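You operate a simulated robot arm through the tools that you are given. There is no shell and no other tool.

You run a simulated two-armed robot. Do the job below in one go: nothing can be reset, and whatever is moved stays where it is left.

## Task
Clean the tow bar and screw its winged shackle pin home.
Fine: rub the old grease off with the felt pad; hold the bar as you rub; pad back, bar on the side table. Set down upright: felt pad. What is to be rubbed or washed off counts as gone when no trace of it is left.

The check looks at the end state, three seconds after you hand in, the way a careful person would. Anything else that was tipped, shoved, dropped, spilled or broken makes it a failure.

## Robot
Two 7-joint arms with two-finger parallel grippers on one trunk, on a base that moves. Base frame: it is fixed to the floor where the robot stands at the start and does not move with it; the origin is under the middle of the robot, x ahead of it, y to its left, z up. Units: cm, rad, N and s.
The left shoulder is at the start at [7.1, 15.6, 100.5], the right one opposite. Each reaches about 123.1 cm from its shoulder. Places, roughly: felt pad [250, -25, 75]; side table [280, -10, 80]; tow bar [225, -25, 75]; winged shackle pin [230, -20, 90]. Payload 3.91 kg a hand.
The tool frame of a hand sits at the grasp point between the pads (the TCP): z along the fingers, y along the line on which they close. The tips reach 3 cm beyond it. Largest opening 11 cm; finger width 2, thickness 1; the body of the gripper, 4.8 by 11.2 cm, starts 5.5 cm behind the TCP.
Orientation is that of the tool frame in the base frame, as a unit quaternion [w, x, y, z]. With the fingers straight down and closing along the base's y, the tool's x points along the base's -x, its y along +y and its z along -z.

## Interface
- The arms move only by the tool move_arm. It takes "left_moves", "right_moves" or both (then of equal length, played together; a hand with none holds still); each is a list of rows, each a list of 7 numbers: the turn, a rotation vector about the tool's x, y, z in rad, then the shift along the tool's x, y, z in cm, then the finger opening in cm, from 0 to 11. In form: [[rx, ry, rz, x, y, z, claw], ...]. A call has 1 to 20 rows; each row is the pose to reach, as a shift and turn from the pose commanded when the call began, along the tool's axes at that moment. A row lasts 0.2 s, in which the tool goes at most 5 cm and 0.15 rad; a call with a longer step from one row to the next is refused whole, and so is a gripper value outside its range. A pose out of reach is approached as far as the arm can. The call stops where the force on the tool passes 90 N (or 10 N more than at its start, if that is more) or the arm is blocked; 0.2 s more then pass. Each finger travels about 10.8 cm/s and halts on what it meets, pressing with about 23 N; the grip force reading is that of the motor and also rises with nothing between the fingers. The clock runs only during rows and for 0.2 s after the last one: add rows that repeat a pose to give the fingers time. It gives the time, the measured TCP pose, the force on the tool (base axes), the opening and the grip force at its end, in the units of the frame above (readings bear some noise), with the torque about the TCP (base axes, N m) and any sound that the robot's microphone picked up.
- Cameras (640 x 400 px; columns grow to the right, rows downward): "scene" is now at [14.09, 1.01, 124.32]; the picture's right is [0.12, -0.99, 0.00], its down [-0.44, -0.06, -0.90] and it looks along [0.89, 0.11, -0.44] (base axes); focal length 251 px, centre (320, 200). "left" rides on the left gripper at [7.2, -1.7, -10.3] in its tool frame; the picture's right is [0.23, 0.97, 0.00], its down [-0.76, 0.18, -0.62] and it looks along [-0.61, 0.14, 0.78] (tool axes); focal length 222 px, centre (320, 200). "right" rides on the right gripper at [7.2, 1.7, -10.3] in its tool frame; the picture's right is [-0.23, 0.97, 0.00], its down [-0.76, -0.18, -0.62] and it looks along [-0.61, -0.14, 0.78] (tool axes); focal length 222 px, centre (320, 200). There is no depth. A picture from a camera that has moved, and an enlarged one, comes with that camera's place and axes in the base frame and with its lens.
- get_image(camera): a new picture of that camera. The clock stands still meanwhile.
- slide_trunk(by): slides the trunk up (or, below 0, down) by that many cm; the arms and the scene camera ride with it, the base frame stays. It gives what a move gives, with no picture.
- steer(legs): drives the robot by 1 to 6 legs, each [ahead, left, turn to the left] in cm, cm and rad, along the robot's own axes; the way and the turn of a leg run together, so that a leg with both is an arc; at most 150 cm and 3.142 rad a leg. The arms and the cameras ride along, it lands a little off, and it stops where it bumps. It gives what a move gives.
- head_to(pan, tilt): turns the head with the scene camera to pan (to the left, within 1.501 rad either way) and tilt (down, from -0.506 to 1.204), counted from straight ahead of the robot. It gives what a move gives.
- enlarge(camera, box): a new picture of the part [left, top, right, bottom] of that camera's present view, enlarged. The clock stands still meanwhile.
- hand_in(): hands the job in; it is judged then, once.

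Nothing tells you exact positions but the pictures and the camera data. Unless the task says otherwise, let go and move clear before handing in.

The tools are called after "Call:" by a JSON object that holds its "fn" and its "kwargs". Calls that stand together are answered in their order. move_arm: Moves the arms, as the interface text tells. Its arguments: {"type":"object","properties":{"left_moves":{"type":"array"},"right_moves":{"type":"array"}},"required":[]} The other tools are called the same way: slide_trunk (by) moves the trunk up or down; steer (legs) drives the base; head_to (pan, tilt) turns the head that bears the scene camera; get_image (camera) takes a picture; enlarge (camera, box) takes an enlarged picture of a part of a camera's view; hand_in () hands the job in.

At the start:

```text
clock: 0.0
left_eef_pos: [64.57, 33.56, 98.35]
left_tool_rot: [0.0, -0.001, 1.0, 0.0]
left_contact_force: [-0.3, 1.1, 0.5]
left_wrist_torque: [-0.02, -0.02, -0.02]
left_opening: 10.98
left_grasp_force: 0.1
right_eef_pos: [74.58, -27.34, 108.08]
right_tool_rot: [0.001, 0.0, 1.0, 0.0]
right_contact_force: [0.0, -0.2, 0.5]
right_wrist_torque: [-0.03, -0.01, 0.0]
right_opening: 10.99
right_grasp_force: 0.2
trunk travel left (down, up): [-45.0, 49.0]
robot x, y, heading: [-0.11, 0.12, 0.002]
head pan, tilt (commanded): [0.126, 0.457]
```

scene: 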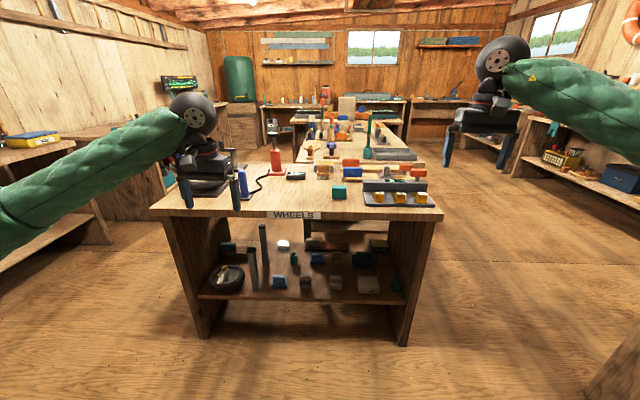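
right: 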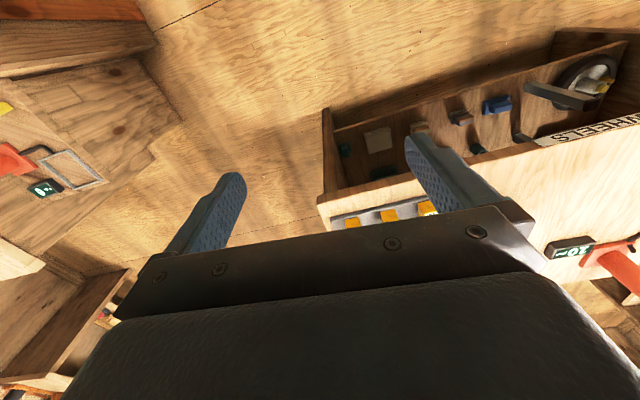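
left: 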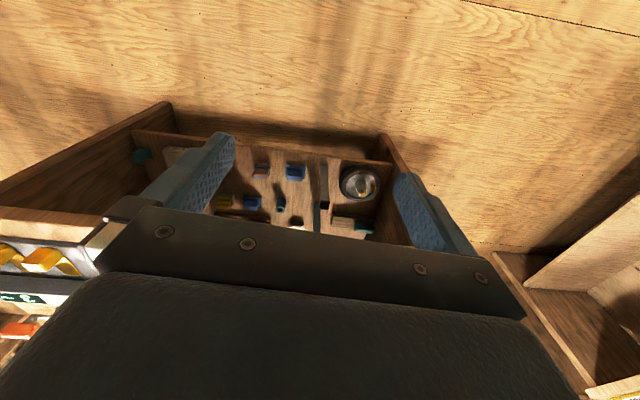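

I see a workshop with a "WHEELS" bench in front of me and more benches beyond it. The tow bar, pad and pin should be about 2.3–2.5 m ahead and slightly right, so I'll look closer before driving.

Call:
{"fn": "enlarge", "kwargs": {"camera": "scene", "box": [240, 80, 460, 218]}}

Call:
{"fn": "enlarge", "kwargs": {"camera": "scene", "box": [140, 80, 460, 280]}}

```text
2.90 times, centred on (350, 149) of scene
camera zoom: at [14.09, 1.01, 124.32], right [0.12, -0.99, 0.0], down [-0.44, -0.06, -0.9], along [0.89, 0.11, -0.44], focal length 728 px, centre (233, 348)
```

zoom: 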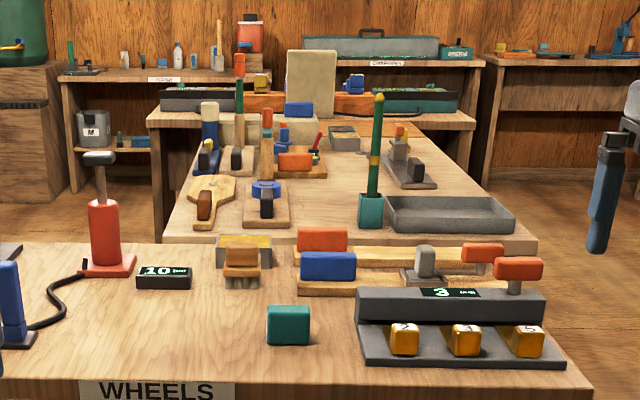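

```text
2.00 times, centred on (300, 180) of scene
camera zoom: at [14.09, 1.01, 124.32], right [0.12, -0.99, 0.0], down [-0.44, -0.06, -0.9], along [0.89, 0.11, -0.44], focal length 503 px, centre (360, 240)
```

zoom: 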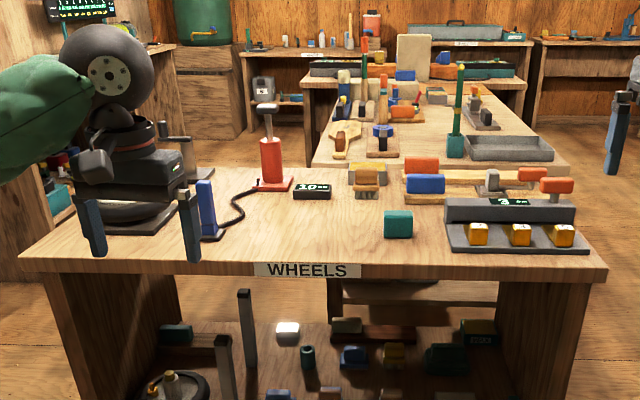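

The work bench seems to be the second one, whose right edge is around y=-45. I'll pan the head right to check the free floor before driving.

Call:
{"fn": "head_to", "kwargs": {"pan": -0.9, "tilt": 0.5}}

Call:
{"fn": "get_image", "kwargs": {"camera": "scene"}}

```text
clock: 1.3
left_eef_pos: [64.59, 33.64, 98.4]
left_tool_rot: [0.0, 0.0, 1.0, -0.001]
left_contact_force: [-0.7, -1.3, -0.3]
left_wrist_torque: [0.01, 0.04, 0.03]
left_opening: 11.0
left_grasp_force: 0.1
right_eef_pos: [74.49, -27.16, 108.12]
right_tool_rot: [0.0, 0.001, 1.0, 0.0]
right_contact_force: [0.3, 0.6, 0.3]
right_wrist_torque: [0.01, -0.01, -0.01]
right_opening: 11.0
right_grasp_force: 0.0
trunk travel left (down, up): [-45.0, 49.0]
robot x, y, heading: [0.18, -0.05, -0.001]
head pan, tilt (commanded): [-0.901, 0.499]
```

```text
taken
camera scene: at [10.64, -7.26, 123.94], right [-0.78, -0.62, 0.0], down [-0.3, 0.37, -0.88], along [0.55, -0.69, -0.48], focal length 251 px, centre (320, 200)
```

scene: 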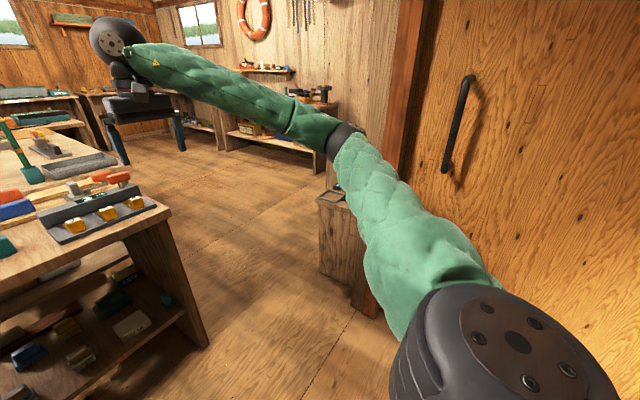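

The right side is open floor except for a low box near (50–90, -100). I'll raise the trunk for clearance, then go to the right of the benches in steps.

Call:
{"fn": "slide_trunk", "kwargs": {"by": 30}}

Call:
{"fn": "steer", "kwargs": {"legs": [[0, -55, 0]]}}

Call:
{"fn": "head_to", "kwargs": {"pan": -0.2, "tilt": 0.8}}

Call:
{"fn": "get_image", "kwargs": {"camera": "scene"}}

```text
clock: 4.3
left_eef_pos: [64.61, 33.56, 128.4]
left_tool_rot: [0.0, 0.0, 1.0, 0.001]
left_contact_force: [0.2, 0.0, -0.4]
left_wrist_torque: [0.01, 0.0, -0.02]
left_opening: 11.01
left_grasp_force: 0.1
right_eef_pos: [74.55, -27.2, 138.12]
right_tool_rot: [0.0, 0.0, 1.0, 0.0]
right_contact_force: [-0.1, -0.1, -0.4]
right_wrist_torque: [0.01, 0.02, -0.03]
right_opening: 10.97
right_grasp_force: 0.1
trunk travel left (down, up): [-75.0, 19.0]
robot x, y, heading: [-0.03, 0.31, -0.0]
head pan, tilt (commanded): [-0.901, 0.499]
```

```text
clock: 6.8
left_eef_pos: [67.19, 3.34, 130.94]
left_tool_rot: [0.038, -0.214, 0.975, 0.045]
left_contact_force: [0.0, 0.2, 0.4]
left_wrist_torque: [-0.08, 0.0, 0.0]
left_opening: 10.97
left_grasp_force: 0.0
right_eef_pos: [99.32, -56.73, 129.76]
right_tool_rot: [0.004, -0.117, 0.99, 0.079]
right_contact_force: [-0.2, 1.2, -0.4]
right_wrist_torque: [-0.16, -0.04, -0.01]
right_opening: 11.04
right_grasp_force: 0.0
trunk travel left (down, up): [-75.0, 19.0]
robot x, y, heading: [14.17, -40.25, 0.374]
head pan, tilt (commanded): [-0.901, 0.499]
stopped in leg 1: the robot was blocked; the commanded pose is now the measured one
```

```text
clock: 7.9
left_eef_pos: [60.37, -6.99, 132.93]
left_tool_rot: [0.038, -0.231, 0.97, 0.066]
left_contact_force: [-1.5, 1.0, 3.1]
left_wrist_torque: [-0.13, -0.12, -0.04]
left_opening: 11.0
left_grasp_force: 0.2
right_eef_pos: [98.03, -56.97, 130.91]
right_tool_rot: [0.0, -0.229, 0.97, 0.086]
right_contact_force: [0.5, -12.5, -2.5]
right_wrist_torque: [1.08, 0.02, -0.03]
right_opening: 11.02
right_grasp_force: 0.0
trunk travel left (down, up): [-75.0, 19.0]
robot x, y, heading: [12.6, -49.51, 0.484]
head pan, tilt (commanded): [-0.201, 0.799]
```

```text
taken
camera scene: at [24.91, -45.6, 151.75], right [0.28, -0.96, 0.0], down [-0.69, -0.2, -0.7], along [0.67, 0.2, -0.72], focal length 251 px, centre (320, 200)
```

scene: 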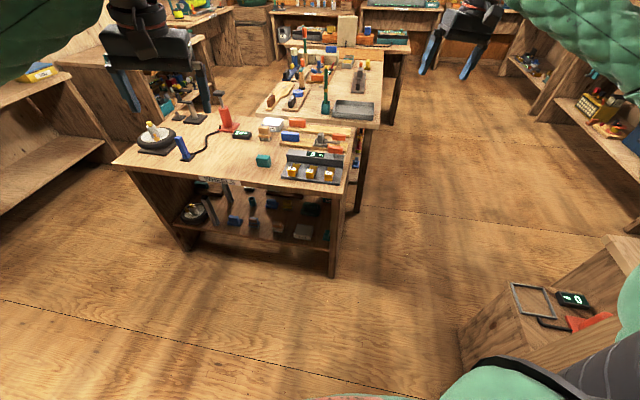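

The right arm's side seems to have caught something at the right wall and the robot swung about 0.48 rad. I'll look at what blocks before going on.

Call:
{"fn": "head_to", "kwargs": {"pan": -1.3, "tilt": 0.5}}

Call:
{"fn": "get_image", "kwargs": {"camera": "scene"}}

Call:
{"fn": "get_image", "kwargs": {"camera": "right"}}

Call:
{"fn": "get_image", "kwargs": {"camera": "left"}}

```text
clock: 9.2
left_eef_pos: [63.72, -7.36, 131.07]
left_tool_rot: [0.024, -0.217, 0.974, 0.061]
left_contact_force: [2.9, 1.3, -0.9]
left_wrist_torque: [0.01, 0.27, 0.04]
left_opening: 10.98
left_grasp_force: 0.0
right_eef_pos: [99.88, -58.47, 129.38]
right_tool_rot: [-0.009, -0.212, 0.974, 0.081]
right_contact_force: [1.1, -4.9, -2.7]
right_wrist_torque: [0.44, 0.06, -0.02]
right_opening: 10.99
right_grasp_force: 0.0
trunk travel left (down, up): [-75.0, 19.0]
robot x, y, heading: [13.05, -49.87, 0.453]
head pan, tilt (commanded): [-1.3, 0.499]
```

```text
taken
camera scene: at [24.69, -53.77, 154.07], right [-0.75, -0.66, 0.01], down [-0.33, 0.35, -0.88], along [0.58, -0.66, -0.48], focal length 251 px, centre (320, 200)
```

scene: 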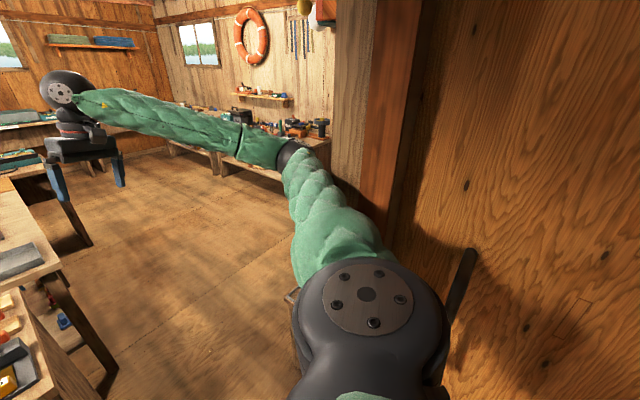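

```text
taken
camera right: at [93.01, -61.63, 139.62], right [-0.2, 0.97, 0.16], down [0.8, 0.06, 0.6], along [0.57, 0.25, -0.78], focal length 222 px, centre (320, 200)
```

right: 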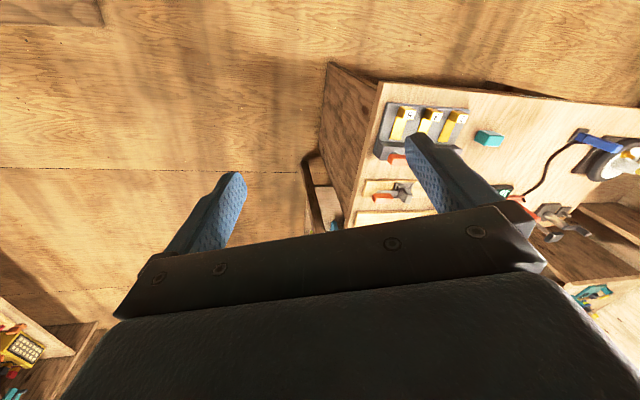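

```text
taken
camera left: at [57.69, -13.32, 140.39], right [-0.62, 0.78, 0.09], down [0.6, 0.4, 0.69], along [0.51, 0.48, -0.71], focal length 222 px, centre (320, 200)
```

left: 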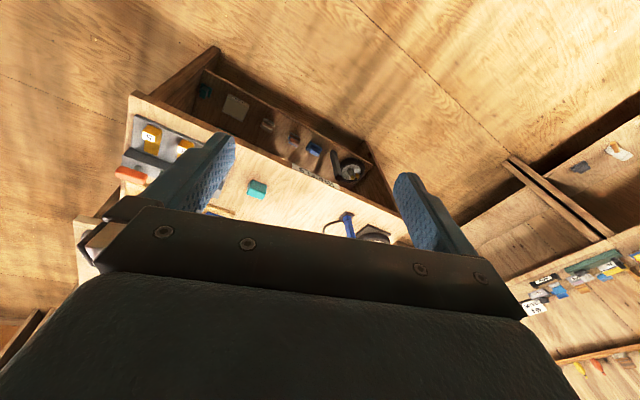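

The door-wall post on the right caught the elbow. I'll move away ahead-left, turn toward my final heading (facing +y), then strafe along the benches with the arms high.

Call:
{"fn": "steer", "kwargs": {"legs": [[23, 3, 0]]}}

```text
clock: 10.0
left_eef_pos: [62.89, -7.23, 131.65]
left_tool_rot: [0.033, -0.217, 0.974, 0.059]
left_contact_force: [0.4, -0.3, -1.1]
left_wrist_torque: [-0.03, 0.06, 0.02]
left_opening: 10.99
left_grasp_force: 0.1
right_eef_pos: [99.04, -58.2, 130.27]
right_tool_rot: [-0.003, -0.214, 0.973, 0.081]
right_contact_force: [1.7, 0.1, -0.5]
right_wrist_torque: [-0.1, 0.09, 0.01]
right_opening: 11.02
right_grasp_force: 0.0
trunk travel left (down, up): [-75.0, 19.0]
robot x, y, heading: [13.88, -49.22, 0.455]
head pan, tilt (commanded): [-1.3, 0.499]
stopped in leg 1: the robot was blocked; the commanded pose is now the measured one
```

Still blocked right away, so I need to see what is touching around the base and the elbow. I'll look down around the robot.

Call:
{"fn": "head_to", "kwargs": {"pan": -1.4, "tilt": 1.2}}

Call:
{"fn": "get_image", "kwargs": {"camera": "scene"}}

Call:
{"fn": "head_to", "kwargs": {"pan": -0.4, "tilt": 1.2}}

Call:
{"fn": "get_image", "kwargs": {"camera": "scene"}}

Call:
{"fn": "head_to", "kwargs": {"pan": 1.2, "tilt": 0.9}}

Call:
{"fn": "get_image", "kwargs": {"camera": "scene"}}

```text
clock: 11.0
left_eef_pos: [63.13, -7.2, 131.59]
left_tool_rot: [0.032, -0.215, 0.974, 0.057]
left_contact_force: [-0.2, -0.3, -0.4]
left_wrist_torque: [0.02, 0.01, 0.02]
left_opening: 11.0
left_grasp_force: 0.0
right_eef_pos: [99.19, -58.42, 130.08]
right_tool_rot: [-0.004, -0.212, 0.974, 0.081]
right_contact_force: [0.3, -0.4, -0.3]
right_wrist_torque: [-0.01, 0.0, 0.02]
right_opening: 11.03
right_grasp_force: 0.0
trunk travel left (down, up): [-75.0, 19.0]
robot x, y, heading: [13.47, -49.46, 0.453]
head pan, tilt (commanded): [-1.4, 1.201]
```

```text
taken
camera scene: at [21.73, -51.03, 148.6], right [-0.81, -0.58, 0.01], down [-0.55, 0.75, -0.37], along [0.21, -0.3, -0.93], focal length 251 px, centre (320, 200)
```

scene: 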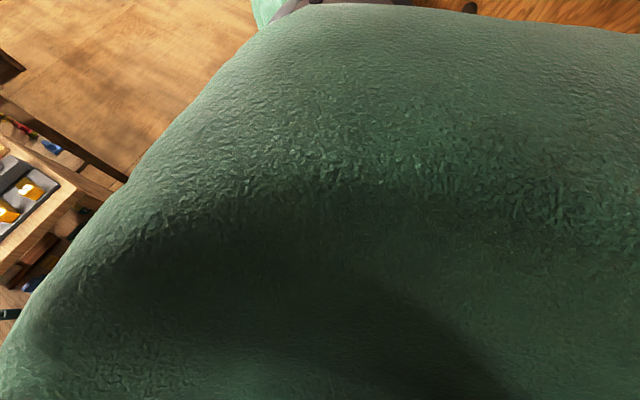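

```text
clock: 12.3
left_eef_pos: [63.24, -7.23, 131.57]
left_tool_rot: [0.032, -0.216, 0.974, 0.057]
left_contact_force: [-1.2, -0.3, 0.0]
left_wrist_torque: [-0.03, 0.04, 0.0]
left_opening: 11.0
left_grasp_force: 0.0
right_eef_pos: [99.26, -58.31, 130.02]
right_tool_rot: [-0.004, -0.212, 0.974, 0.081]
right_contact_force: [0.1, -0.4, -0.2]
right_wrist_torque: [-0.05, 0.0, 0.02]
right_opening: 11.0
right_grasp_force: 0.1
trunk travel left (down, up): [-75.0, 19.0]
robot x, y, heading: [13.43, -49.28, 0.449]
head pan, tilt (commanded): [-0.4, 1.201]
```

```text
taken
camera scene: at [24.05, -46.19, 148.54], right [0.05, -1.0, 0.0], down [-0.93, -0.05, -0.36], along [0.36, 0.01, -0.93], focal length 251 px, centre (320, 200)
```

scene: 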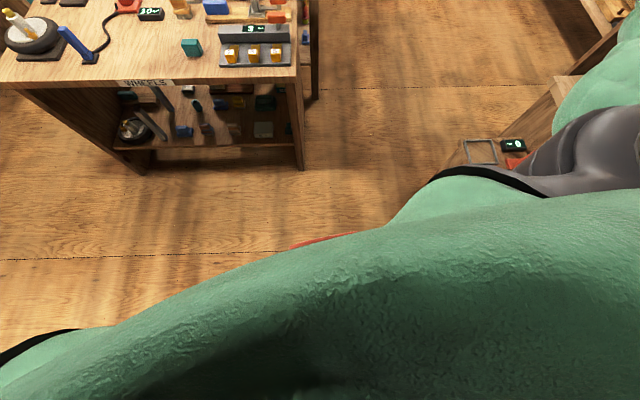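

```text
clock: 14.0
left_eef_pos: [63.36, -7.27, 131.46]
left_tool_rot: [0.032, -0.216, 0.974, 0.058]
left_contact_force: [0.1, 0.4, 0.4]
left_wrist_torque: [0.02, -0.01, -0.01]
left_opening: 10.98
left_grasp_force: 0.0
right_eef_pos: [99.23, -58.26, 130.07]
right_tool_rot: [-0.003, -0.213, 0.974, 0.082]
right_contact_force: [0.4, 0.3, -0.5]
right_wrist_torque: [0.0, 0.01, 0.03]
right_opening: 10.99
right_grasp_force: 0.1
trunk travel left (down, up): [-75.0, 19.0]
robot x, y, heading: [13.67, -49.11, 0.454]
head pan, tilt (commanded): [1.201, 0.901]
```

```text
taken
camera scene: at [17.85, -38.95, 150.5], right [1.0, 0.08, 0.0], down [0.06, -0.78, -0.62], along [-0.05, 0.61, -0.79], focal length 251 px, centre (320, 200)
```

scene: 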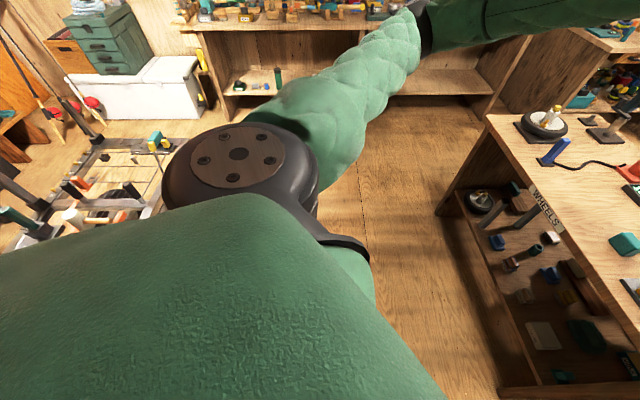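

Only the right elbow looks to be at the door post, so I'll back off straight in +y first.

Call:
{"fn": "steer", "kwargs": {"legs": [[5, 13, 0]]}}

```text
clock: 15.3
left_eef_pos: [62.02, 5.94, 131.75]
left_tool_rot: [0.033, -0.215, 0.974, 0.061]
left_contact_force: [0.5, -0.7, 0.6]
left_wrist_torque: [0.0, 0.01, 0.0]
left_opening: 11.01
left_grasp_force: 0.0
right_eef_pos: [97.76, -45.2, 130.21]
right_tool_rot: [-0.002, -0.212, 0.974, 0.083]
right_contact_force: [0.3, 0.5, -0.4]
right_wrist_torque: [0.02, 0.02, 0.0]
right_opening: 11.0
right_grasp_force: 0.0
trunk travel left (down, up): [-75.0, 19.0]
robot x, y, heading: [12.08, -35.33, 0.45]
head pan, tilt (commanded): [1.201, 0.901]
```

Free now. I'll shift forward in +x and rotate left in steps.

Call:
{"fn": "steer", "kwargs": {"legs": [[24, -7, 0], [0, 0, 0.6]]}}

```text
clock: 18.8
left_eef_pos: [55.18, 30.41, 131.83]
left_tool_rot: [0.014, -0.487, 0.871, 0.066]
left_contact_force: [0.7, -0.2, 0.2]
left_wrist_torque: [-0.01, 0.0, -0.02]
left_opening: 10.97
left_grasp_force: 0.1
right_eef_pos: [113.54, 7.6, 130.26]
right_tool_rot: [-0.026, -0.484, 0.871, 0.079]
right_contact_force: [0.4, 0.0, -0.6]
right_wrist_torque: [0.02, 0.01, -0.03]
right_opening: 11.0
right_grasp_force: 0.1
trunk travel left (down, up): [-75.0, 19.0]
robot x, y, heading: [37.05, -31.05, 1.039]
head pan, tilt (commanded): [1.201, 0.901]
```

Now I'll finish the turn to face +y and raise the trunk a bit more, then check the right side before strafing.

Call:
{"fn": "slide_trunk", "kwargs": {"by": 15}}

Call:
{"fn": "steer", "kwargs": {"legs": [[0, 0, 0.53]]}}

Call:
{"fn": "head_to", "kwargs": {"pan": -1.3, "tilt": 0.5}}

Call:
{"fn": "get_image", "kwargs": {"camera": "scene"}}

```text
clock: 20.5
left_eef_pos: [55.28, 30.38, 146.85]
left_tool_rot: [0.015, -0.487, 0.87, 0.067]
left_contact_force: [0.4, -0.7, 0.7]
left_wrist_torque: [0.01, 0.03, 0.0]
left_opening: 11.0
left_grasp_force: 0.0
right_eef_pos: [113.57, 7.75, 145.2]
right_tool_rot: [-0.026, -0.484, 0.871, 0.08]
right_contact_force: [-0.9, -0.2, 0.4]
right_wrist_torque: [0.0, 0.01, 0.05]
right_opening: 11.02
right_grasp_force: 0.0
trunk travel left (down, up): [-90.0, 4.0]
robot x, y, heading: [36.82, -31.45, 1.041]
head pan, tilt (commanded): [1.201, 0.901]
```

```text
clock: 22.4
left_eef_pos: [21.3, 31.17, 146.72]
left_tool_rot: [-0.003, -0.7, 0.711, 0.068]
left_contact_force: [0.2, 1.0, -0.5]
left_wrist_torque: [0.01, -0.04, 0.0]
left_opening: 10.98
left_grasp_force: 0.0
right_eef_pos: [82.93, 41.22, 145.11]
right_tool_rot: [-0.047, -0.698, 0.711, 0.07]
right_contact_force: [-0.4, -1.1, -0.2]
right_wrist_torque: [-0.02, -0.01, 0.02]
right_opening: 10.99
right_grasp_force: 0.1
trunk travel left (down, up): [-90.0, 4.0]
robot x, y, heading: [37.08, -31.57, 1.575]
head pan, tilt (commanded): [1.201, 0.901]
```

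```text
clock: 24.7
left_eef_pos: [21.26, 31.06, 146.84]
left_tool_rot: [-0.004, -0.701, 0.71, 0.068]
left_contact_force: [0.5, 0.5, -0.5]
left_wrist_torque: [-0.02, -0.02, 0.02]
left_opening: 11.01
left_grasp_force: 0.0
right_eef_pos: [83.0, 41.17, 145.13]
right_tool_rot: [-0.046, -0.698, 0.711, 0.07]
right_contact_force: [0.2, 0.4, 0.0]
right_wrist_torque: [-0.02, 0.01, -0.01]
right_opening: 11.02
right_grasp_force: 0.1
trunk travel left (down, up): [-90.0, 4.0]
robot x, y, heading: [37.35, -31.41, 1.577]
head pan, tilt (commanded): [-1.3, 0.499]
```

```text
taken
camera scene: at [45.71, -23.95, 168.94], right [0.27, -0.96, 0.0], down [-0.46, -0.13, -0.88], along [0.85, 0.24, -0.48], focal length 251 px, centre (320, 200)
```

scene: 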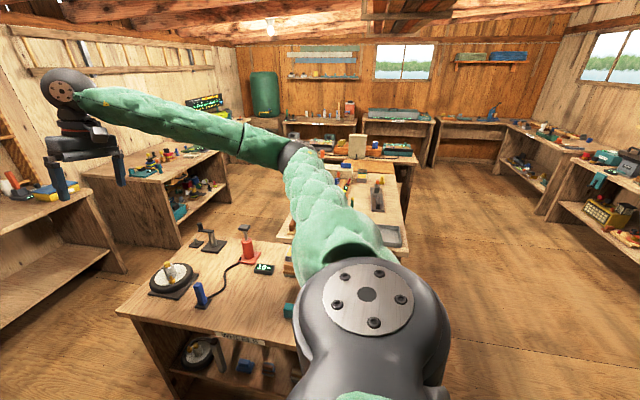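

The way is clear with the elbow well above the benches. I'll strafe diagonally between the box corner (89,-106) and bench corner (100,-30), then on along the benches.

Call:
{"fn": "steer", "kwargs": {"legs": [[-28, -28, 0], [-9, -30, 0]]}}

```text
clock: 28.9
left_eef_pos: [80.46, -5.75, 146.84]
left_tool_rot: [-0.003, -0.695, 0.716, 0.068]
left_contact_force: [-0.8, -0.3, -1.0]
left_wrist_torque: [-0.03, -0.02, 0.01]
left_opening: 11.0
left_grasp_force: 0.0
right_eef_pos: [142.25, 3.27, 145.21]
right_tool_rot: [-0.046, -0.692, 0.717, 0.07]
right_contact_force: [-0.6, 0.2, 0.4]
right_wrist_torque: [-0.03, 0.01, -0.04]
right_opening: 11.01
right_grasp_force: 0.1
trunk travel left (down, up): [-90.0, 4.0]
robot x, y, heading: [95.36, -68.66, 1.561]
head pan, tilt (commanded): [-1.3, 0.499]
```

Call:
{"fn": "steer", "kwargs": {"legs": [[-30, -55, 0.01], [0, -85, 0]]}}

Call:
{"fn": "head_to", "kwargs": {"pan": 0.0, "tilt": 0.8}}

Call:
{"fn": "get_image", "kwargs": {"camera": "scene"}}

```text
clock: 36.5
left_eef_pos: [219.67, -36.13, 146.8]
left_tool_rot: [-0.004, -0.699, 0.712, 0.068]
left_contact_force: [-0.1, -0.7, 0.3]
left_wrist_torque: [-0.02, 0.0, -0.01]
left_opening: 10.98
left_grasp_force: 0.0
right_eef_pos: [281.39, -26.17, 145.17]
right_tool_rot: [-0.046, -0.696, 0.713, 0.07]
right_contact_force: [-0.5, -0.8, -0.6]
right_wrist_torque: [0.02, -0.01, -0.05]
right_opening: 11.01
right_grasp_force: 0.1
trunk travel left (down, up): [-90.0, 4.0]
robot x, y, heading: [235.33, -98.37, 1.566]
head pan, tilt (commanded): [-1.3, 0.499]
```

```text
clock: 38.0
left_eef_pos: [219.75, -36.04, 146.78]
left_tool_rot: [-0.003, -0.699, 0.712, 0.069]
left_contact_force: [-0.6, -0.2, 0.3]
left_wrist_torque: [-0.02, -0.01, 0.0]
left_opening: 11.01
left_grasp_force: 0.1
right_eef_pos: [281.44, -26.13, 145.18]
right_tool_rot: [-0.046, -0.696, 0.713, 0.07]
right_contact_force: [0.4, -0.5, 0.7]
right_wrist_torque: [0.01, -0.01, 0.02]
right_opening: 11.0
right_grasp_force: 0.1
trunk travel left (down, up): [-90.0, 4.0]
robot x, y, heading: [235.19, -98.43, 1.568]
head pan, tilt (commanded): [0.0, 0.799]
```

```text
taken
camera scene: at [235.27, -85.59, 166.35], right [1.0, 0.0, 0.0], down [0.0, -0.72, -0.7], along [0.0, 0.7, -0.72], focal length 251 px, centre (320, 200)
```

scene: 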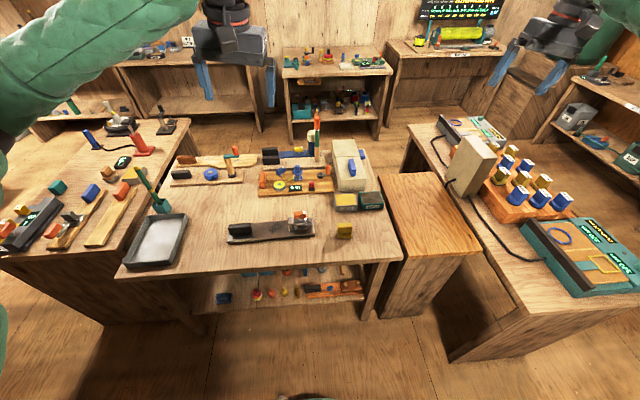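

Good view: work bench in front, and a bare wooden side table to its right. Let me enlarge the items.

Call:
{"fn": "enlarge", "kwargs": {"camera": "scene", "box": [160, 110, 420, 272]}}

Call:
{"fn": "enlarge", "kwargs": {"camera": "scene", "box": [210, 195, 370, 255]}}

Call:
{"fn": "enlarge", "kwargs": {"camera": "scene", "box": [370, 110, 640, 300]}}

```text
2.46 times, centred on (290, 191) of scene
camera zoom: at [235.27, -85.59, 166.35], right [1.0, 0.0, 0.0], down [0.0, -0.72, -0.7], along [0.0, 0.7, -0.72], focal length 619 px, centre (394, 222)
```

zoom: 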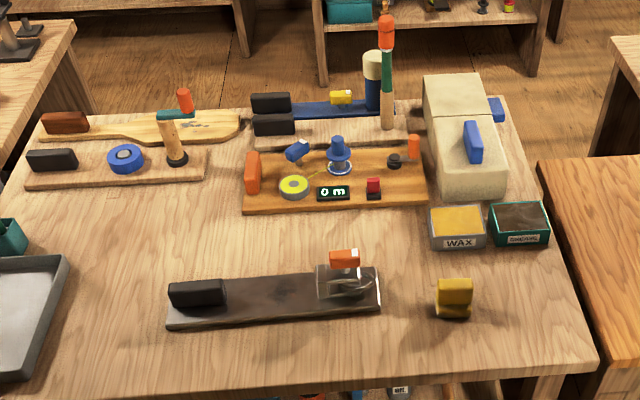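

```text
4.00 times, centred on (290, 225) of scene
camera zoom: at [235.27, -85.59, 166.35], right [1.0, 0.0, 0.0], down [0.0, -0.72, -0.7], along [0.0, 0.7, -0.72], focal length 1005 px, centre (440, 100)
```

zoom: 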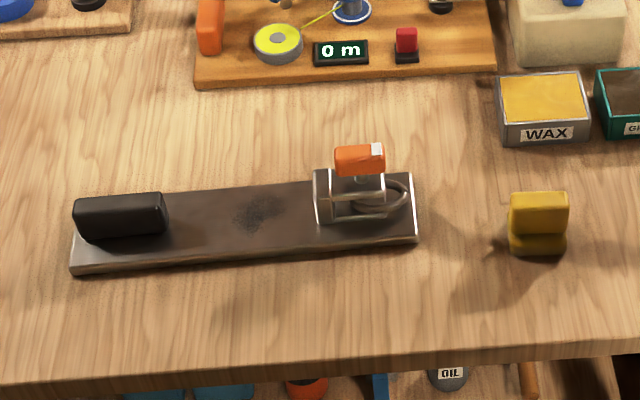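

```text
2.11 times, centred on (505, 205) of scene
camera zoom: at [235.27, -85.59, 166.35], right [1.0, 0.0, 0.0], down [0.0, -0.72, -0.7], along [0.0, 0.7, -0.72], focal length 529 px, centre (-70, 190)
```

zoom: 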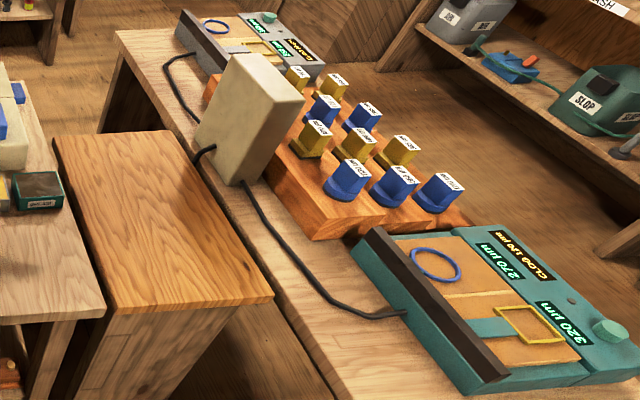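

I see the tow bar (black handle at its left end, grease smudge mid-bar, bracket with orange winged pin at its right), and a yellow felt pad to its right; the bare side table is at x≈267–300, y≈-32..19. I'll lower the trunk 30 cm to triangulate heights.

Call:
{"fn": "slide_trunk", "kwargs": {"by": -30}}

Call:
{"fn": "enlarge", "kwargs": {"camera": "scene", "box": [160, 100, 480, 300]}}

Call:
{"fn": "get_image", "kwargs": {"camera": "left"}}

Call:
{"fn": "get_image", "kwargs": {"camera": "right"}}

```text
clock: 41.0
left_eef_pos: [219.73, -36.14, 116.75]
left_tool_rot: [-0.003, -0.699, 0.711, 0.07]
left_contact_force: [-0.5, 0.5, 0.8]
left_wrist_torque: [0.0, -0.01, -0.02]
left_opening: 10.98
left_grasp_force: 0.0
right_eef_pos: [281.54, -26.26, 115.19]
right_tool_rot: [-0.047, -0.697, 0.712, 0.07]
right_contact_force: [-0.4, 0.2, -0.3]
right_wrist_torque: [0.02, 0.07, 0.0]
right_opening: 11.01
right_grasp_force: 0.1
trunk travel left (down, up): [-60.0, 34.0]
robot x, y, heading: [235.49, -98.71, 1.57]
head pan, tilt (commanded): [0.0, 0.799]
```

```text
2.00 times, centred on (320, 200) of scene
camera zoom: at [235.25, -85.62, 136.35], right [1.0, 0.0, 0.0], down [0.0, -0.72, -0.7], along [0.0, 0.7, -0.72], focal length 503 px, centre (320, 200)
```

zoom: 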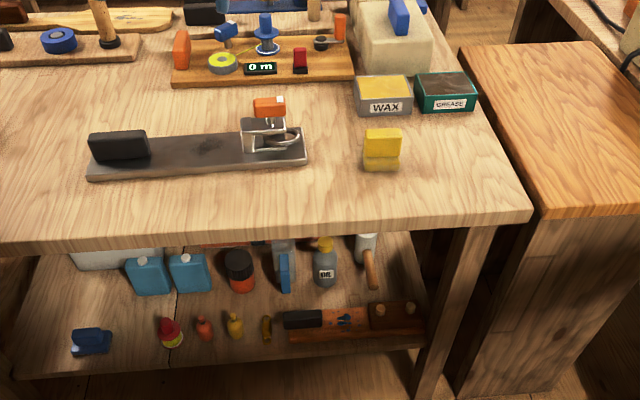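

```text
taken
camera left: at [222.42, -44.42, 126.06], right [-0.97, -0.21, 0.08], down [-0.1, 0.7, 0.71], along [-0.21, 0.68, -0.7], focal length 222 px, centre (320, 200)
```

left: 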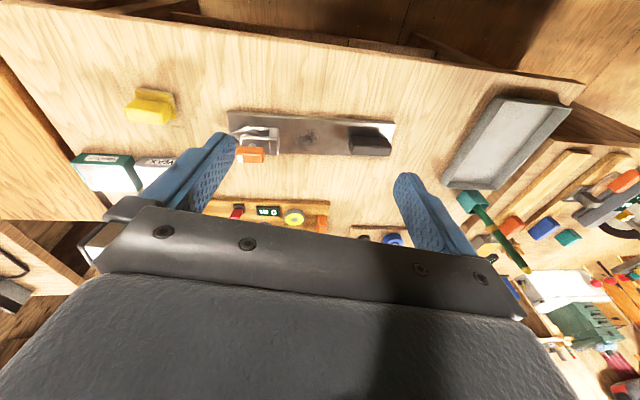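

```text
taken
camera right: at [281.2, -33.8, 125.38], right [-0.95, 0.25, 0.17], down [0.3, 0.73, 0.61], along [0.03, 0.63, -0.77], focal length 222 px, centre (320, 200)
```

right: 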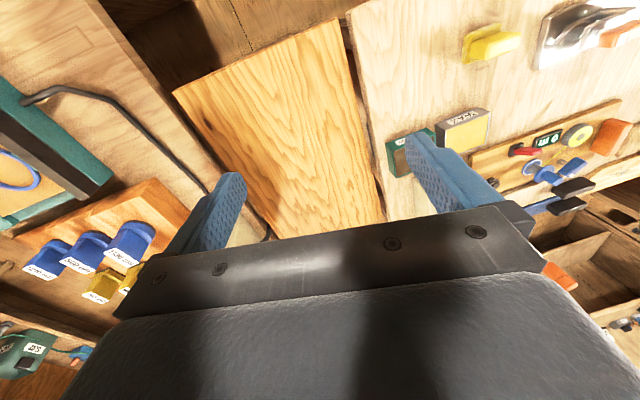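

The bench top comes out at z≈79.7; the bar runs from about (197.7,-26) to (233,-22.4) at ~0.1 rad. I'll enlarge for detail.

Call:
{"fn": "enlarge", "kwargs": {"camera": "scene", "box": [195, 140, 325, 205]}}

Call:
{"fn": "enlarge", "kwargs": {"camera": "left", "box": [200, 90, 420, 200]}}

Call:
{"fn": "enlarge", "kwargs": {"camera": "right", "box": [440, 0, 640, 110]}}

Call:
{"fn": "enlarge", "kwargs": {"camera": "scene", "box": [280, 140, 400, 200]}}

```text
4.92 times, centred on (260, 172) of scene
camera zoom: at [235.25, -85.62, 136.35], right [1.0, 0.0, 0.0], down [0.0, -0.72, -0.7], along [0.0, 0.7, -0.72], focal length 1237 px, centre (615, 335)
```

zoom: 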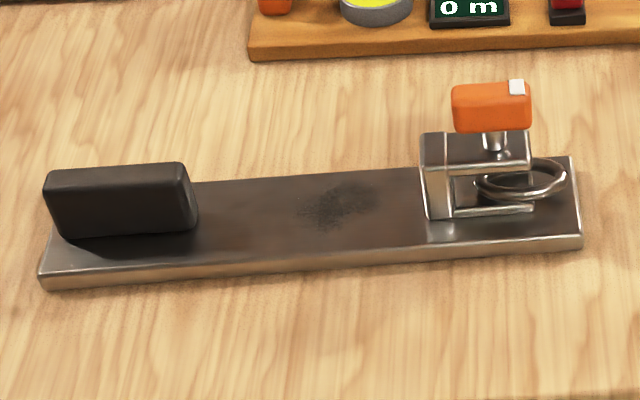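

```text
2.91 times, centred on (310, 145) of left
camera zoom: at [222.42, -44.42, 126.06], right [-0.97, -0.21, 0.08], down [-0.1, 0.7, 0.71], along [-0.21, 0.68, -0.7], focal length 646 px, centre (349, 360)
```

zoom: 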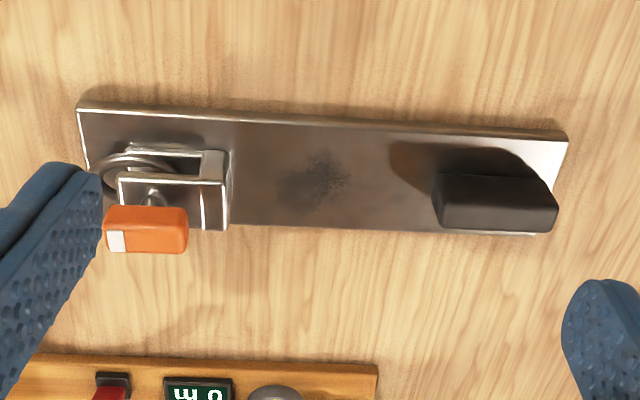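

```text
3.20 times, centred on (540, 55) of right
camera zoom: at [281.2, -33.8, 125.38], right [-0.95, 0.25, 0.17], down [0.3, 0.73, 0.61], along [0.03, 0.63, -0.77], focal length 711 px, centre (-384, 664)
```

zoom: 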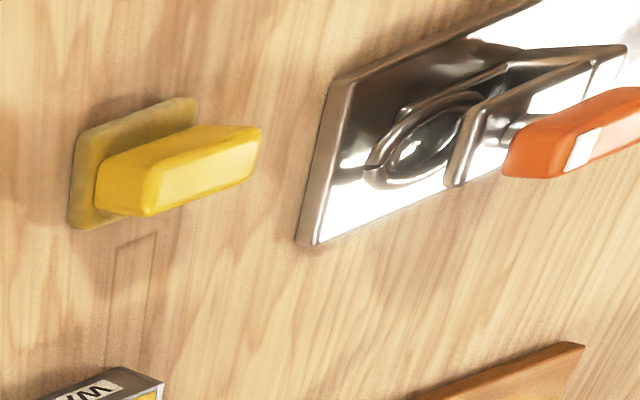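

```text
5.33 times, centred on (340, 170) of scene
camera zoom: at [235.25, -85.62, 136.35], right [1.0, 0.0, 0.0], down [0.0, -0.72, -0.7], along [0.0, 0.7, -0.72], focal length 1340 px, centre (213, 360)
```

zoom: 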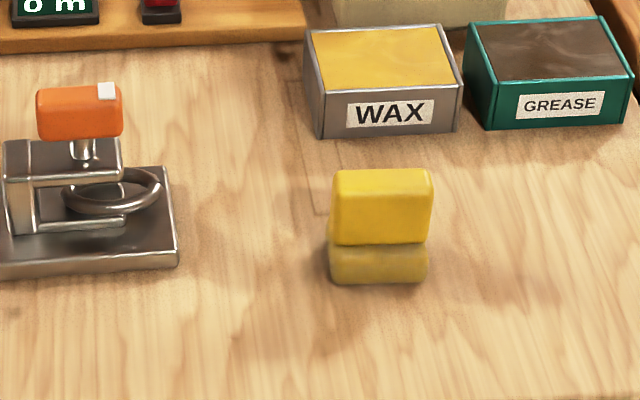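

The bar's handle centre is about (202.5,-21.3), grease near (216,-19.7), pin axis near (227.3,-18.9), pad handle near (245.6,-21.2). I'll straighten both hands pointing down, turned to close along y, hovering over the handle and the pad.

Call:
{"fn": "move_arm", "kwargs": {"left_moves": [[0.0139, 0.0001, 0.1319, -1.205, 1.46, 1.344, 11], [0.0279, 0.0002, 0.2637, -2.411, 2.92, 2.687, 11], [0.0418, 0.0003, 0.3956, -3.616, 4.38, 4.031, 11], [0.0558, 0.0004, 0.5275, -4.822, 5.84, 5.375, 11], [0.0697, 0.0005, 0.6593, -6.027, 7.3, 6.718, 11], [0.0837, 0.0005, 0.7912, -7.233, 8.76, 8.062, 11], [0.0976, 0.0006, 0.923, -8.438, 10.22, 9.405, 11], [0.1116, 0.0007, 1.0549, -9.644, 11.68, 10.749, 11], [0.1255, 0.0008, 1.1868, -10.849, 13.14, 12.093, 11], [0.1395, 0.0009, 1.3186, -12.055, 14.6, 13.436, 11], [0.1534, 0.001, 1.4505, -13.26, 16.06, 14.78, 11], [0.1534, 0.001, 1.4505, -13.26, 16.06, 14.78, 11]], "right_moves": [[0.0095, 0.0142, -0.1444, -0.355, 3.077, 1.466, 11], [0.0191, 0.0284, -0.2887, -0.709, 6.155, 2.933, 11], [0.0286, 0.0426, -0.4331, -1.064, 9.232, 4.399, 11], [0.0381, 0.0568, -0.5775, -1.418, 12.309, 5.865, 11], [0.0476, 0.071, -0.7218, -1.773, 15.386, 7.332, 11], [0.0572, 0.0851, -0.8662, -2.127, 18.464, 8.798, 11], [0.0667, 0.0993, -1.0105, -2.482, 21.541, 10.265, 11], [0.0762, 0.1135, -1.1549, -2.836, 24.618, 11.731, 11], [0.0857, 0.1277, -1.2993, -3.191, 27.695, 13.197, 11], [0.0953, 0.1419, -1.4436, -3.545, 30.773, 14.664, 11], [0.1048, 0.1561, -1.588, -3.9, 33.85, 16.13, 11], [0.1048, 0.1561, -1.588, -3.9, 33.85, 16.13, 11]]}}

Call:
{"fn": "get_image", "kwargs": {"camera": "scene"}}

Call:
{"fn": "get_image", "kwargs": {"camera": "left"}}

Call:
{"fn": "get_image", "kwargs": {"camera": "right"}}

```text
clock: 43.8
left_eef_pos: [202.96, -21.47, 105.13]
left_tool_rot: [0.001, -0.049, 0.999, 0.0]
left_contact_force: [-1.4, 0.1, -0.1]
left_wrist_torque: [0.01, 0.0, 0.04]
left_opening: 11.0
left_grasp_force: 0.0
right_eef_pos: [245.87, -38.59, 95.39]
right_tool_rot: [-0.037, 0.991, -0.126, -0.004]
right_contact_force: [-0.2, -0.2, 0.2]
right_wrist_torque: [-0.02, 0.02, 0.03]
right_opening: 11.0
right_grasp_force: 0.0
right hand out of reach, approached as far as the arm can: row 6, 7, 8, 9, 10, 11, 12
trunk travel left (down, up): [-60.0, 34.0]
robot x, y, heading: [235.59, -98.49, 1.569]
head pan, tilt (commanded): [0.0, 0.799]
stopped in row 12 (right hand): the arm was blocked; the commanded pose is now the measured one
```

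```text
taken
camera scene: at [235.34, -85.76, 136.36], right [1.0, 0.0, 0.0], down [0.0, -0.72, -0.7], along [0.0, 0.7, -0.72], focal length 251 px, centre (320, 200)
```

scene: 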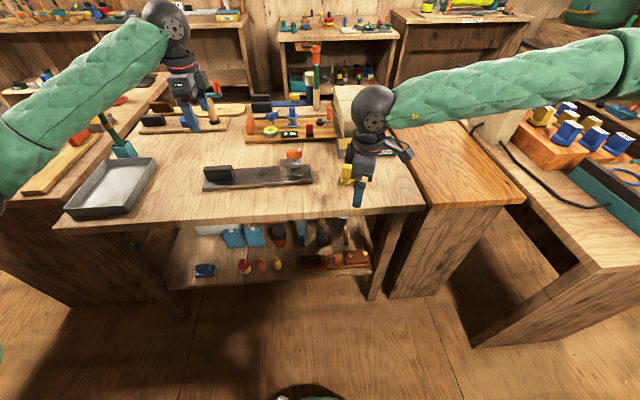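

```text
taken
camera left: at [196.02, -23.89, 115.28], right [-0.32, 0.95, 0.0], down [0.74, 0.25, 0.62], along [0.59, 0.2, -0.78], focal length 222 px, centre (320, 200)
```

left: 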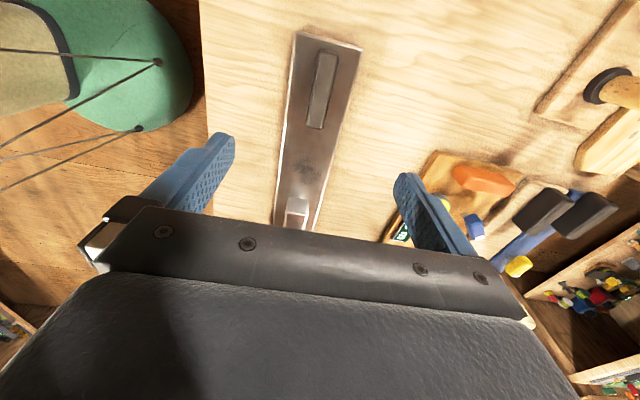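

```text
taken
camera right: at [252.32, -42.91, 105.35], right [-0.46, -0.88, -0.07], down [-0.69, 0.32, 0.65], along [-0.55, 0.35, -0.76], focal length 222 px, centre (320, 200)
```

right: 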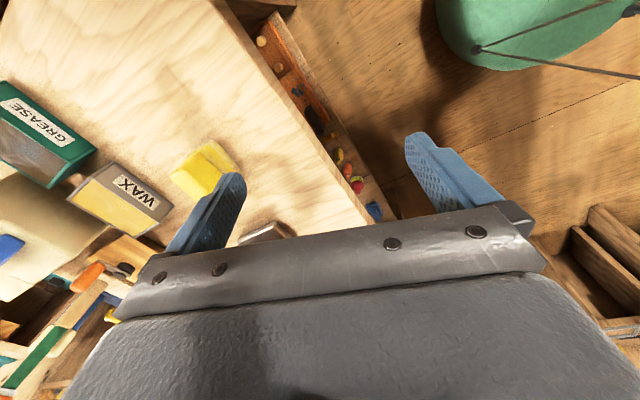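

The left hand is at its hover, but the right arm hit a joint limit in that turn. I'll undo the right hand's turn, raise it, and shift the base left so the right arm works more in front of its shoulder.

Call:
{"fn": "move_arm", "kwargs": {"right_moves": [[0, 0, 0, 0, 0, -3, 11], [-0.0056, 0.0069, 0.1466, 2.5, -1.3, -5, 11], [-0.0112, 0.0139, 0.2931, 5.0, -2.6, -7, 11], [-0.0167, 0.0208, 0.4397, 7.5, -3.9, -8.5, 11], [-0.0223, 0.0278, 0.5862, 10, -5.2, -10, 11], [-0.0279, 0.0347, 0.7328, 12.5, -6.5, -11.5, 11], [-0.0335, 0.0417, 0.8793, 15, -7.8, -11.5, 11], [-0.039, 0.0486, 1.0259, 17.5, -9.2, -11.5, 11], [-0.0446, 0.0556, 1.1724, 20, -10.5, -11.5, 11], [-0.0502, 0.0625, 1.319, 22.75, -11.94, -11.5, 11], [-0.0502, 0.0625, 1.319, 22.75, -11.94, -11.5, 11]]}}

Call:
{"fn": "get_image", "kwargs": {"camera": "scene"}}

```text
clock: 46.1
left_eef_pos: [202.9, -21.29, 104.96]
left_tool_rot: [0.0, -0.05, 0.999, 0.0]
left_contact_force: [0.6, 0.1, 0.2]
left_wrist_torque: [0.02, -0.04, 0.02]
left_opening: 11.0
left_grasp_force: 0.2
right_eef_pos: [270.77, -33.64, 107.45]
right_tool_rot: [0.001, -0.706, 0.708, 0.0]
right_contact_force: [0.0, -0.1, 0.9]
right_wrist_torque: [-0.01, 0.01, 0.0]
right_opening: 10.99
right_grasp_force: 0.1
right hand out of reach, approached as far as the arm can: row 1
trunk travel left (down, up): [-60.0, 34.0]
robot x, y, heading: [235.33, -98.69, 1.571]
head pan, tilt (commanded): [0.0, 0.799]
```

```text
taken
camera scene: at [235.18, -85.6, 136.34], right [1.0, 0.0, 0.0], down [0.0, -0.72, -0.7], along [0.0, 0.7, -0.72], focal length 251 px, centre (320, 200)
```

scene: 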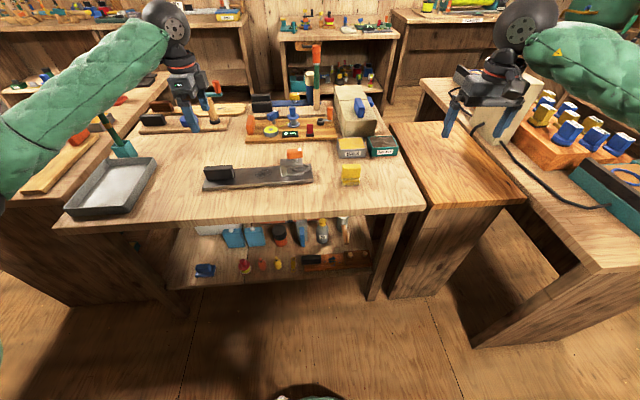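

Pad and bar are untouched. Shifting the base 18 cm to the left.

Call:
{"fn": "steer", "kwargs": {"legs": [[0, 18, 0]]}}

Call:
{"fn": "get_image", "kwargs": {"camera": "scene"}}

```text
clock: 47.7
left_eef_pos: [184.52, -21.23, 104.89]
left_tool_rot: [0.001, -0.048, 0.999, -0.001]
left_contact_force: [-0.1, 0.3, 0.3]
left_wrist_torque: [-0.01, -0.02, 0.03]
left_opening: 10.99
left_grasp_force: 0.0
right_eef_pos: [252.45, -33.7, 107.46]
right_tool_rot: [0.001, -0.705, 0.709, 0.001]
right_contact_force: [-0.1, -0.7, 0.8]
right_wrist_torque: [0.0, -0.01, 0.01]
right_opening: 11.03
right_grasp_force: 0.2
trunk travel left (down, up): [-60.0, 34.0]
robot x, y, heading: [216.88, -98.65, 1.571]
head pan, tilt (commanded): [0.0, 0.799]
```

```text
taken
camera scene: at [216.87, -85.55, 136.34], right [1.0, 0.0, 0.0], down [0.0, -0.72, -0.7], along [0.0, 0.7, -0.72], focal length 251 px, centre (320, 200)
```

scene: 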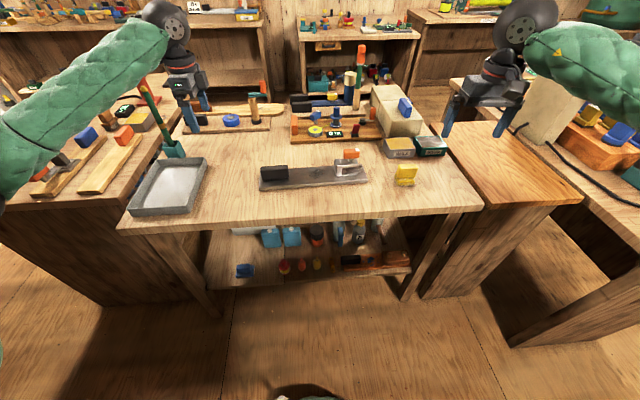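

Positions look intact. I'll take enlarged views from this new viewpoint to refine the bar, pin and pad coordinates.

Call:
{"fn": "enlarge", "kwargs": {"camera": "scene", "box": [250, 140, 380, 205]}}

Call:
{"fn": "enlarge", "kwargs": {"camera": "scene", "box": [360, 140, 460, 200]}}

Call:
{"fn": "get_image", "kwargs": {"camera": "right"}}

```text
4.92 times, centred on (315, 172) of scene
camera zoom: at [216.87, -85.55, 136.34], right [1.0, 0.0, 0.0], down [0.0, -0.72, -0.7], along [0.0, 0.7, -0.72], focal length 1237 px, centre (345, 335)
```

zoom: 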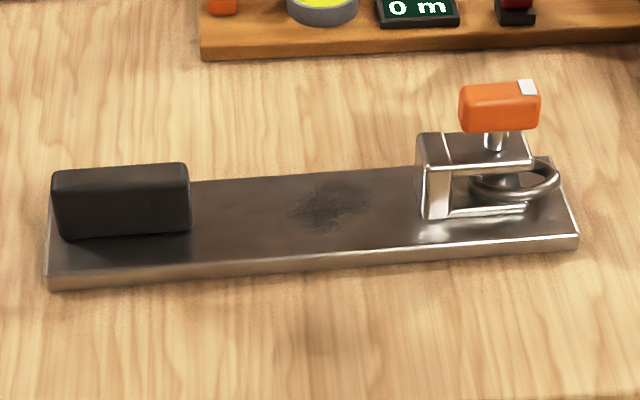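

```text
6.40 times, centred on (410, 170) of scene
camera zoom: at [216.87, -85.55, 136.34], right [1.0, 0.0, 0.0], down [0.0, -0.72, -0.7], along [0.0, 0.7, -0.72], focal length 1608 px, centre (-256, 392)
```

zoom: 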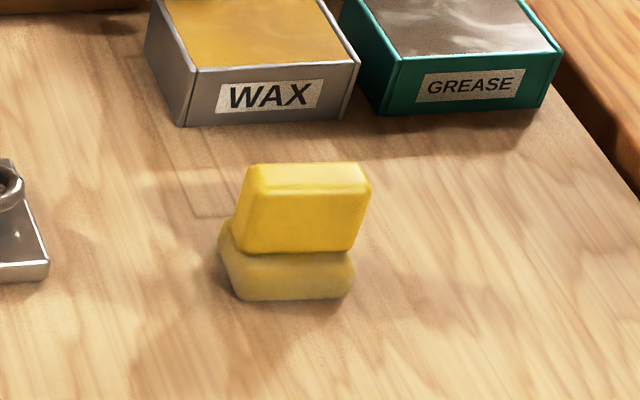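

```text
taken
camera right: at [250.61, -40.88, 117.72], right [-0.97, 0.23, 0.0], down [0.18, 0.76, 0.62], along [0.15, 0.61, -0.78], focal length 222 px, centre (320, 200)
```

right: 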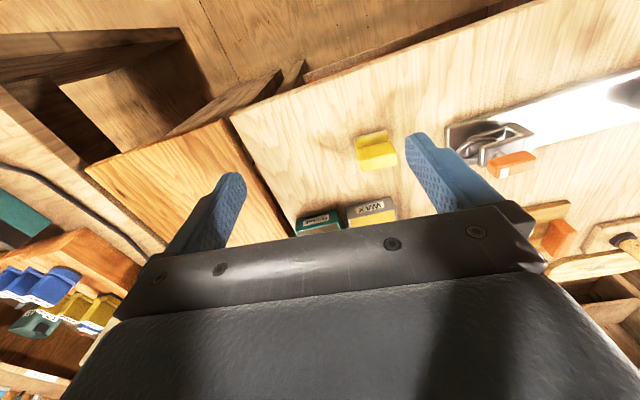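

Refined: pad handle centre (245.5,-21.15), handle of bar (202.2,-21.5), pin axis about (227.1,-18.5). Now I'll turn the right hand again over the pad, and the left back over the bar handle.

Call:
{"fn": "move_arm", "kwargs": {"right_moves": [[0, 0, -0.143, -1.14, 0.63, 0.22, 11], [0, 0, -0.2856, -2.28, 1.26, 0.45, 11], [0, 0, -0.4284, -3.42, 1.9, 0.67, 11], [0, 0, -0.5712, -4.56, 2.53, 0.89, 11], [0, 0, -0.714, -5.7, 3.16, 1.12, 11], [0, 0, -0.8568, -6.85, 3.79, 1.34, 11], [0, 0, -0.9996, -7.99, 4.42, 1.57, 11], [0, 0, -1.1424, -9.13, 5.05, 1.79, 11], [0, 0, -1.2852, -10.27, 5.69, 2.01, 11], [0, 0, -1.428, -11.41, 6.32, 2.24, 11], [0, 0, -1.5708, -12.55, 6.95, 2.46, 11], [0, 0, -1.5708, -12.55, 6.95, 2.46, 11]]}}

Call:
{"fn": "get_image", "kwargs": {"camera": "scene"}}

Call:
{"fn": "get_image", "kwargs": {"camera": "right"}}

```text
clock: 50.3
left_eef_pos: [184.44, -21.14, 104.84]
left_tool_rot: [0.003, -0.046, 0.999, -0.002]
left_contact_force: [-0.3, -0.1, -1.3]
left_wrist_torque: [-0.02, -0.04, -0.03]
left_opening: 10.99
left_grasp_force: 0.1
right_eef_pos: [232.18, -36.38, 102.81]
right_tool_rot: [-0.069, 0.981, -0.176, 0.03]
right_contact_force: [-0.4, -0.3, 0.5]
right_wrist_torque: [0.03, -0.04, 0.0]
right_opening: 11.02
right_grasp_force: 0.1
right hand out of reach, approached as far as the arm can: row 6, 7, 8, 9, 10, 11, 12
trunk travel left (down, up): [-60.0, 34.0]
robot x, y, heading: [217.03, -98.62, 1.562]
head pan, tilt (commanded): [0.0, 0.799]
```

```text
taken
camera scene: at [216.37, -85.5, 136.36], right [1.0, -0.01, 0.01], down [0.0, -0.72, -0.7], along [0.01, 0.7, -0.72], focal length 251 px, centre (320, 200)
```

scene: 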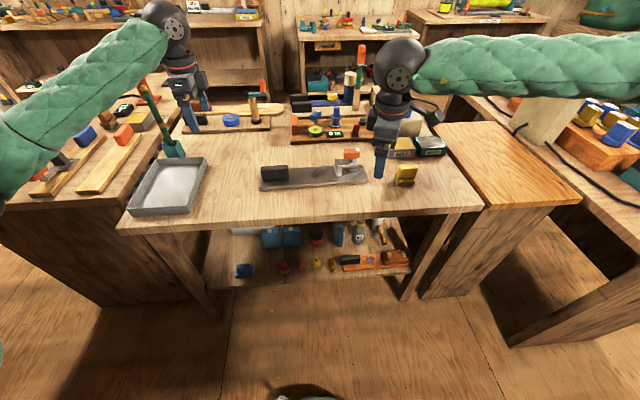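

```text
taken
camera right: at [237.34, -41.8, 112.98], right [-0.55, -0.82, -0.15], down [-0.7, 0.35, 0.62], along [-0.46, 0.44, -0.77], focal length 222 px, centre (320, 200)
```

right: 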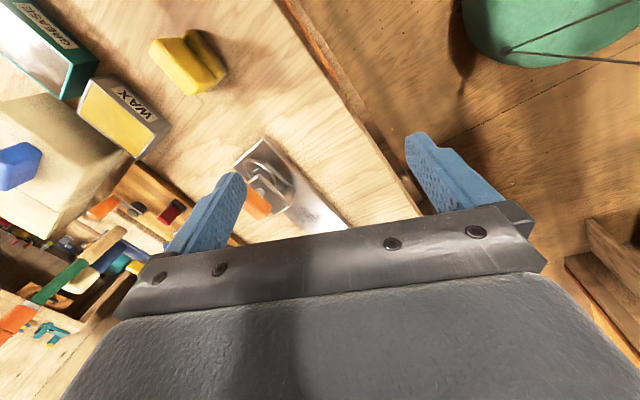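

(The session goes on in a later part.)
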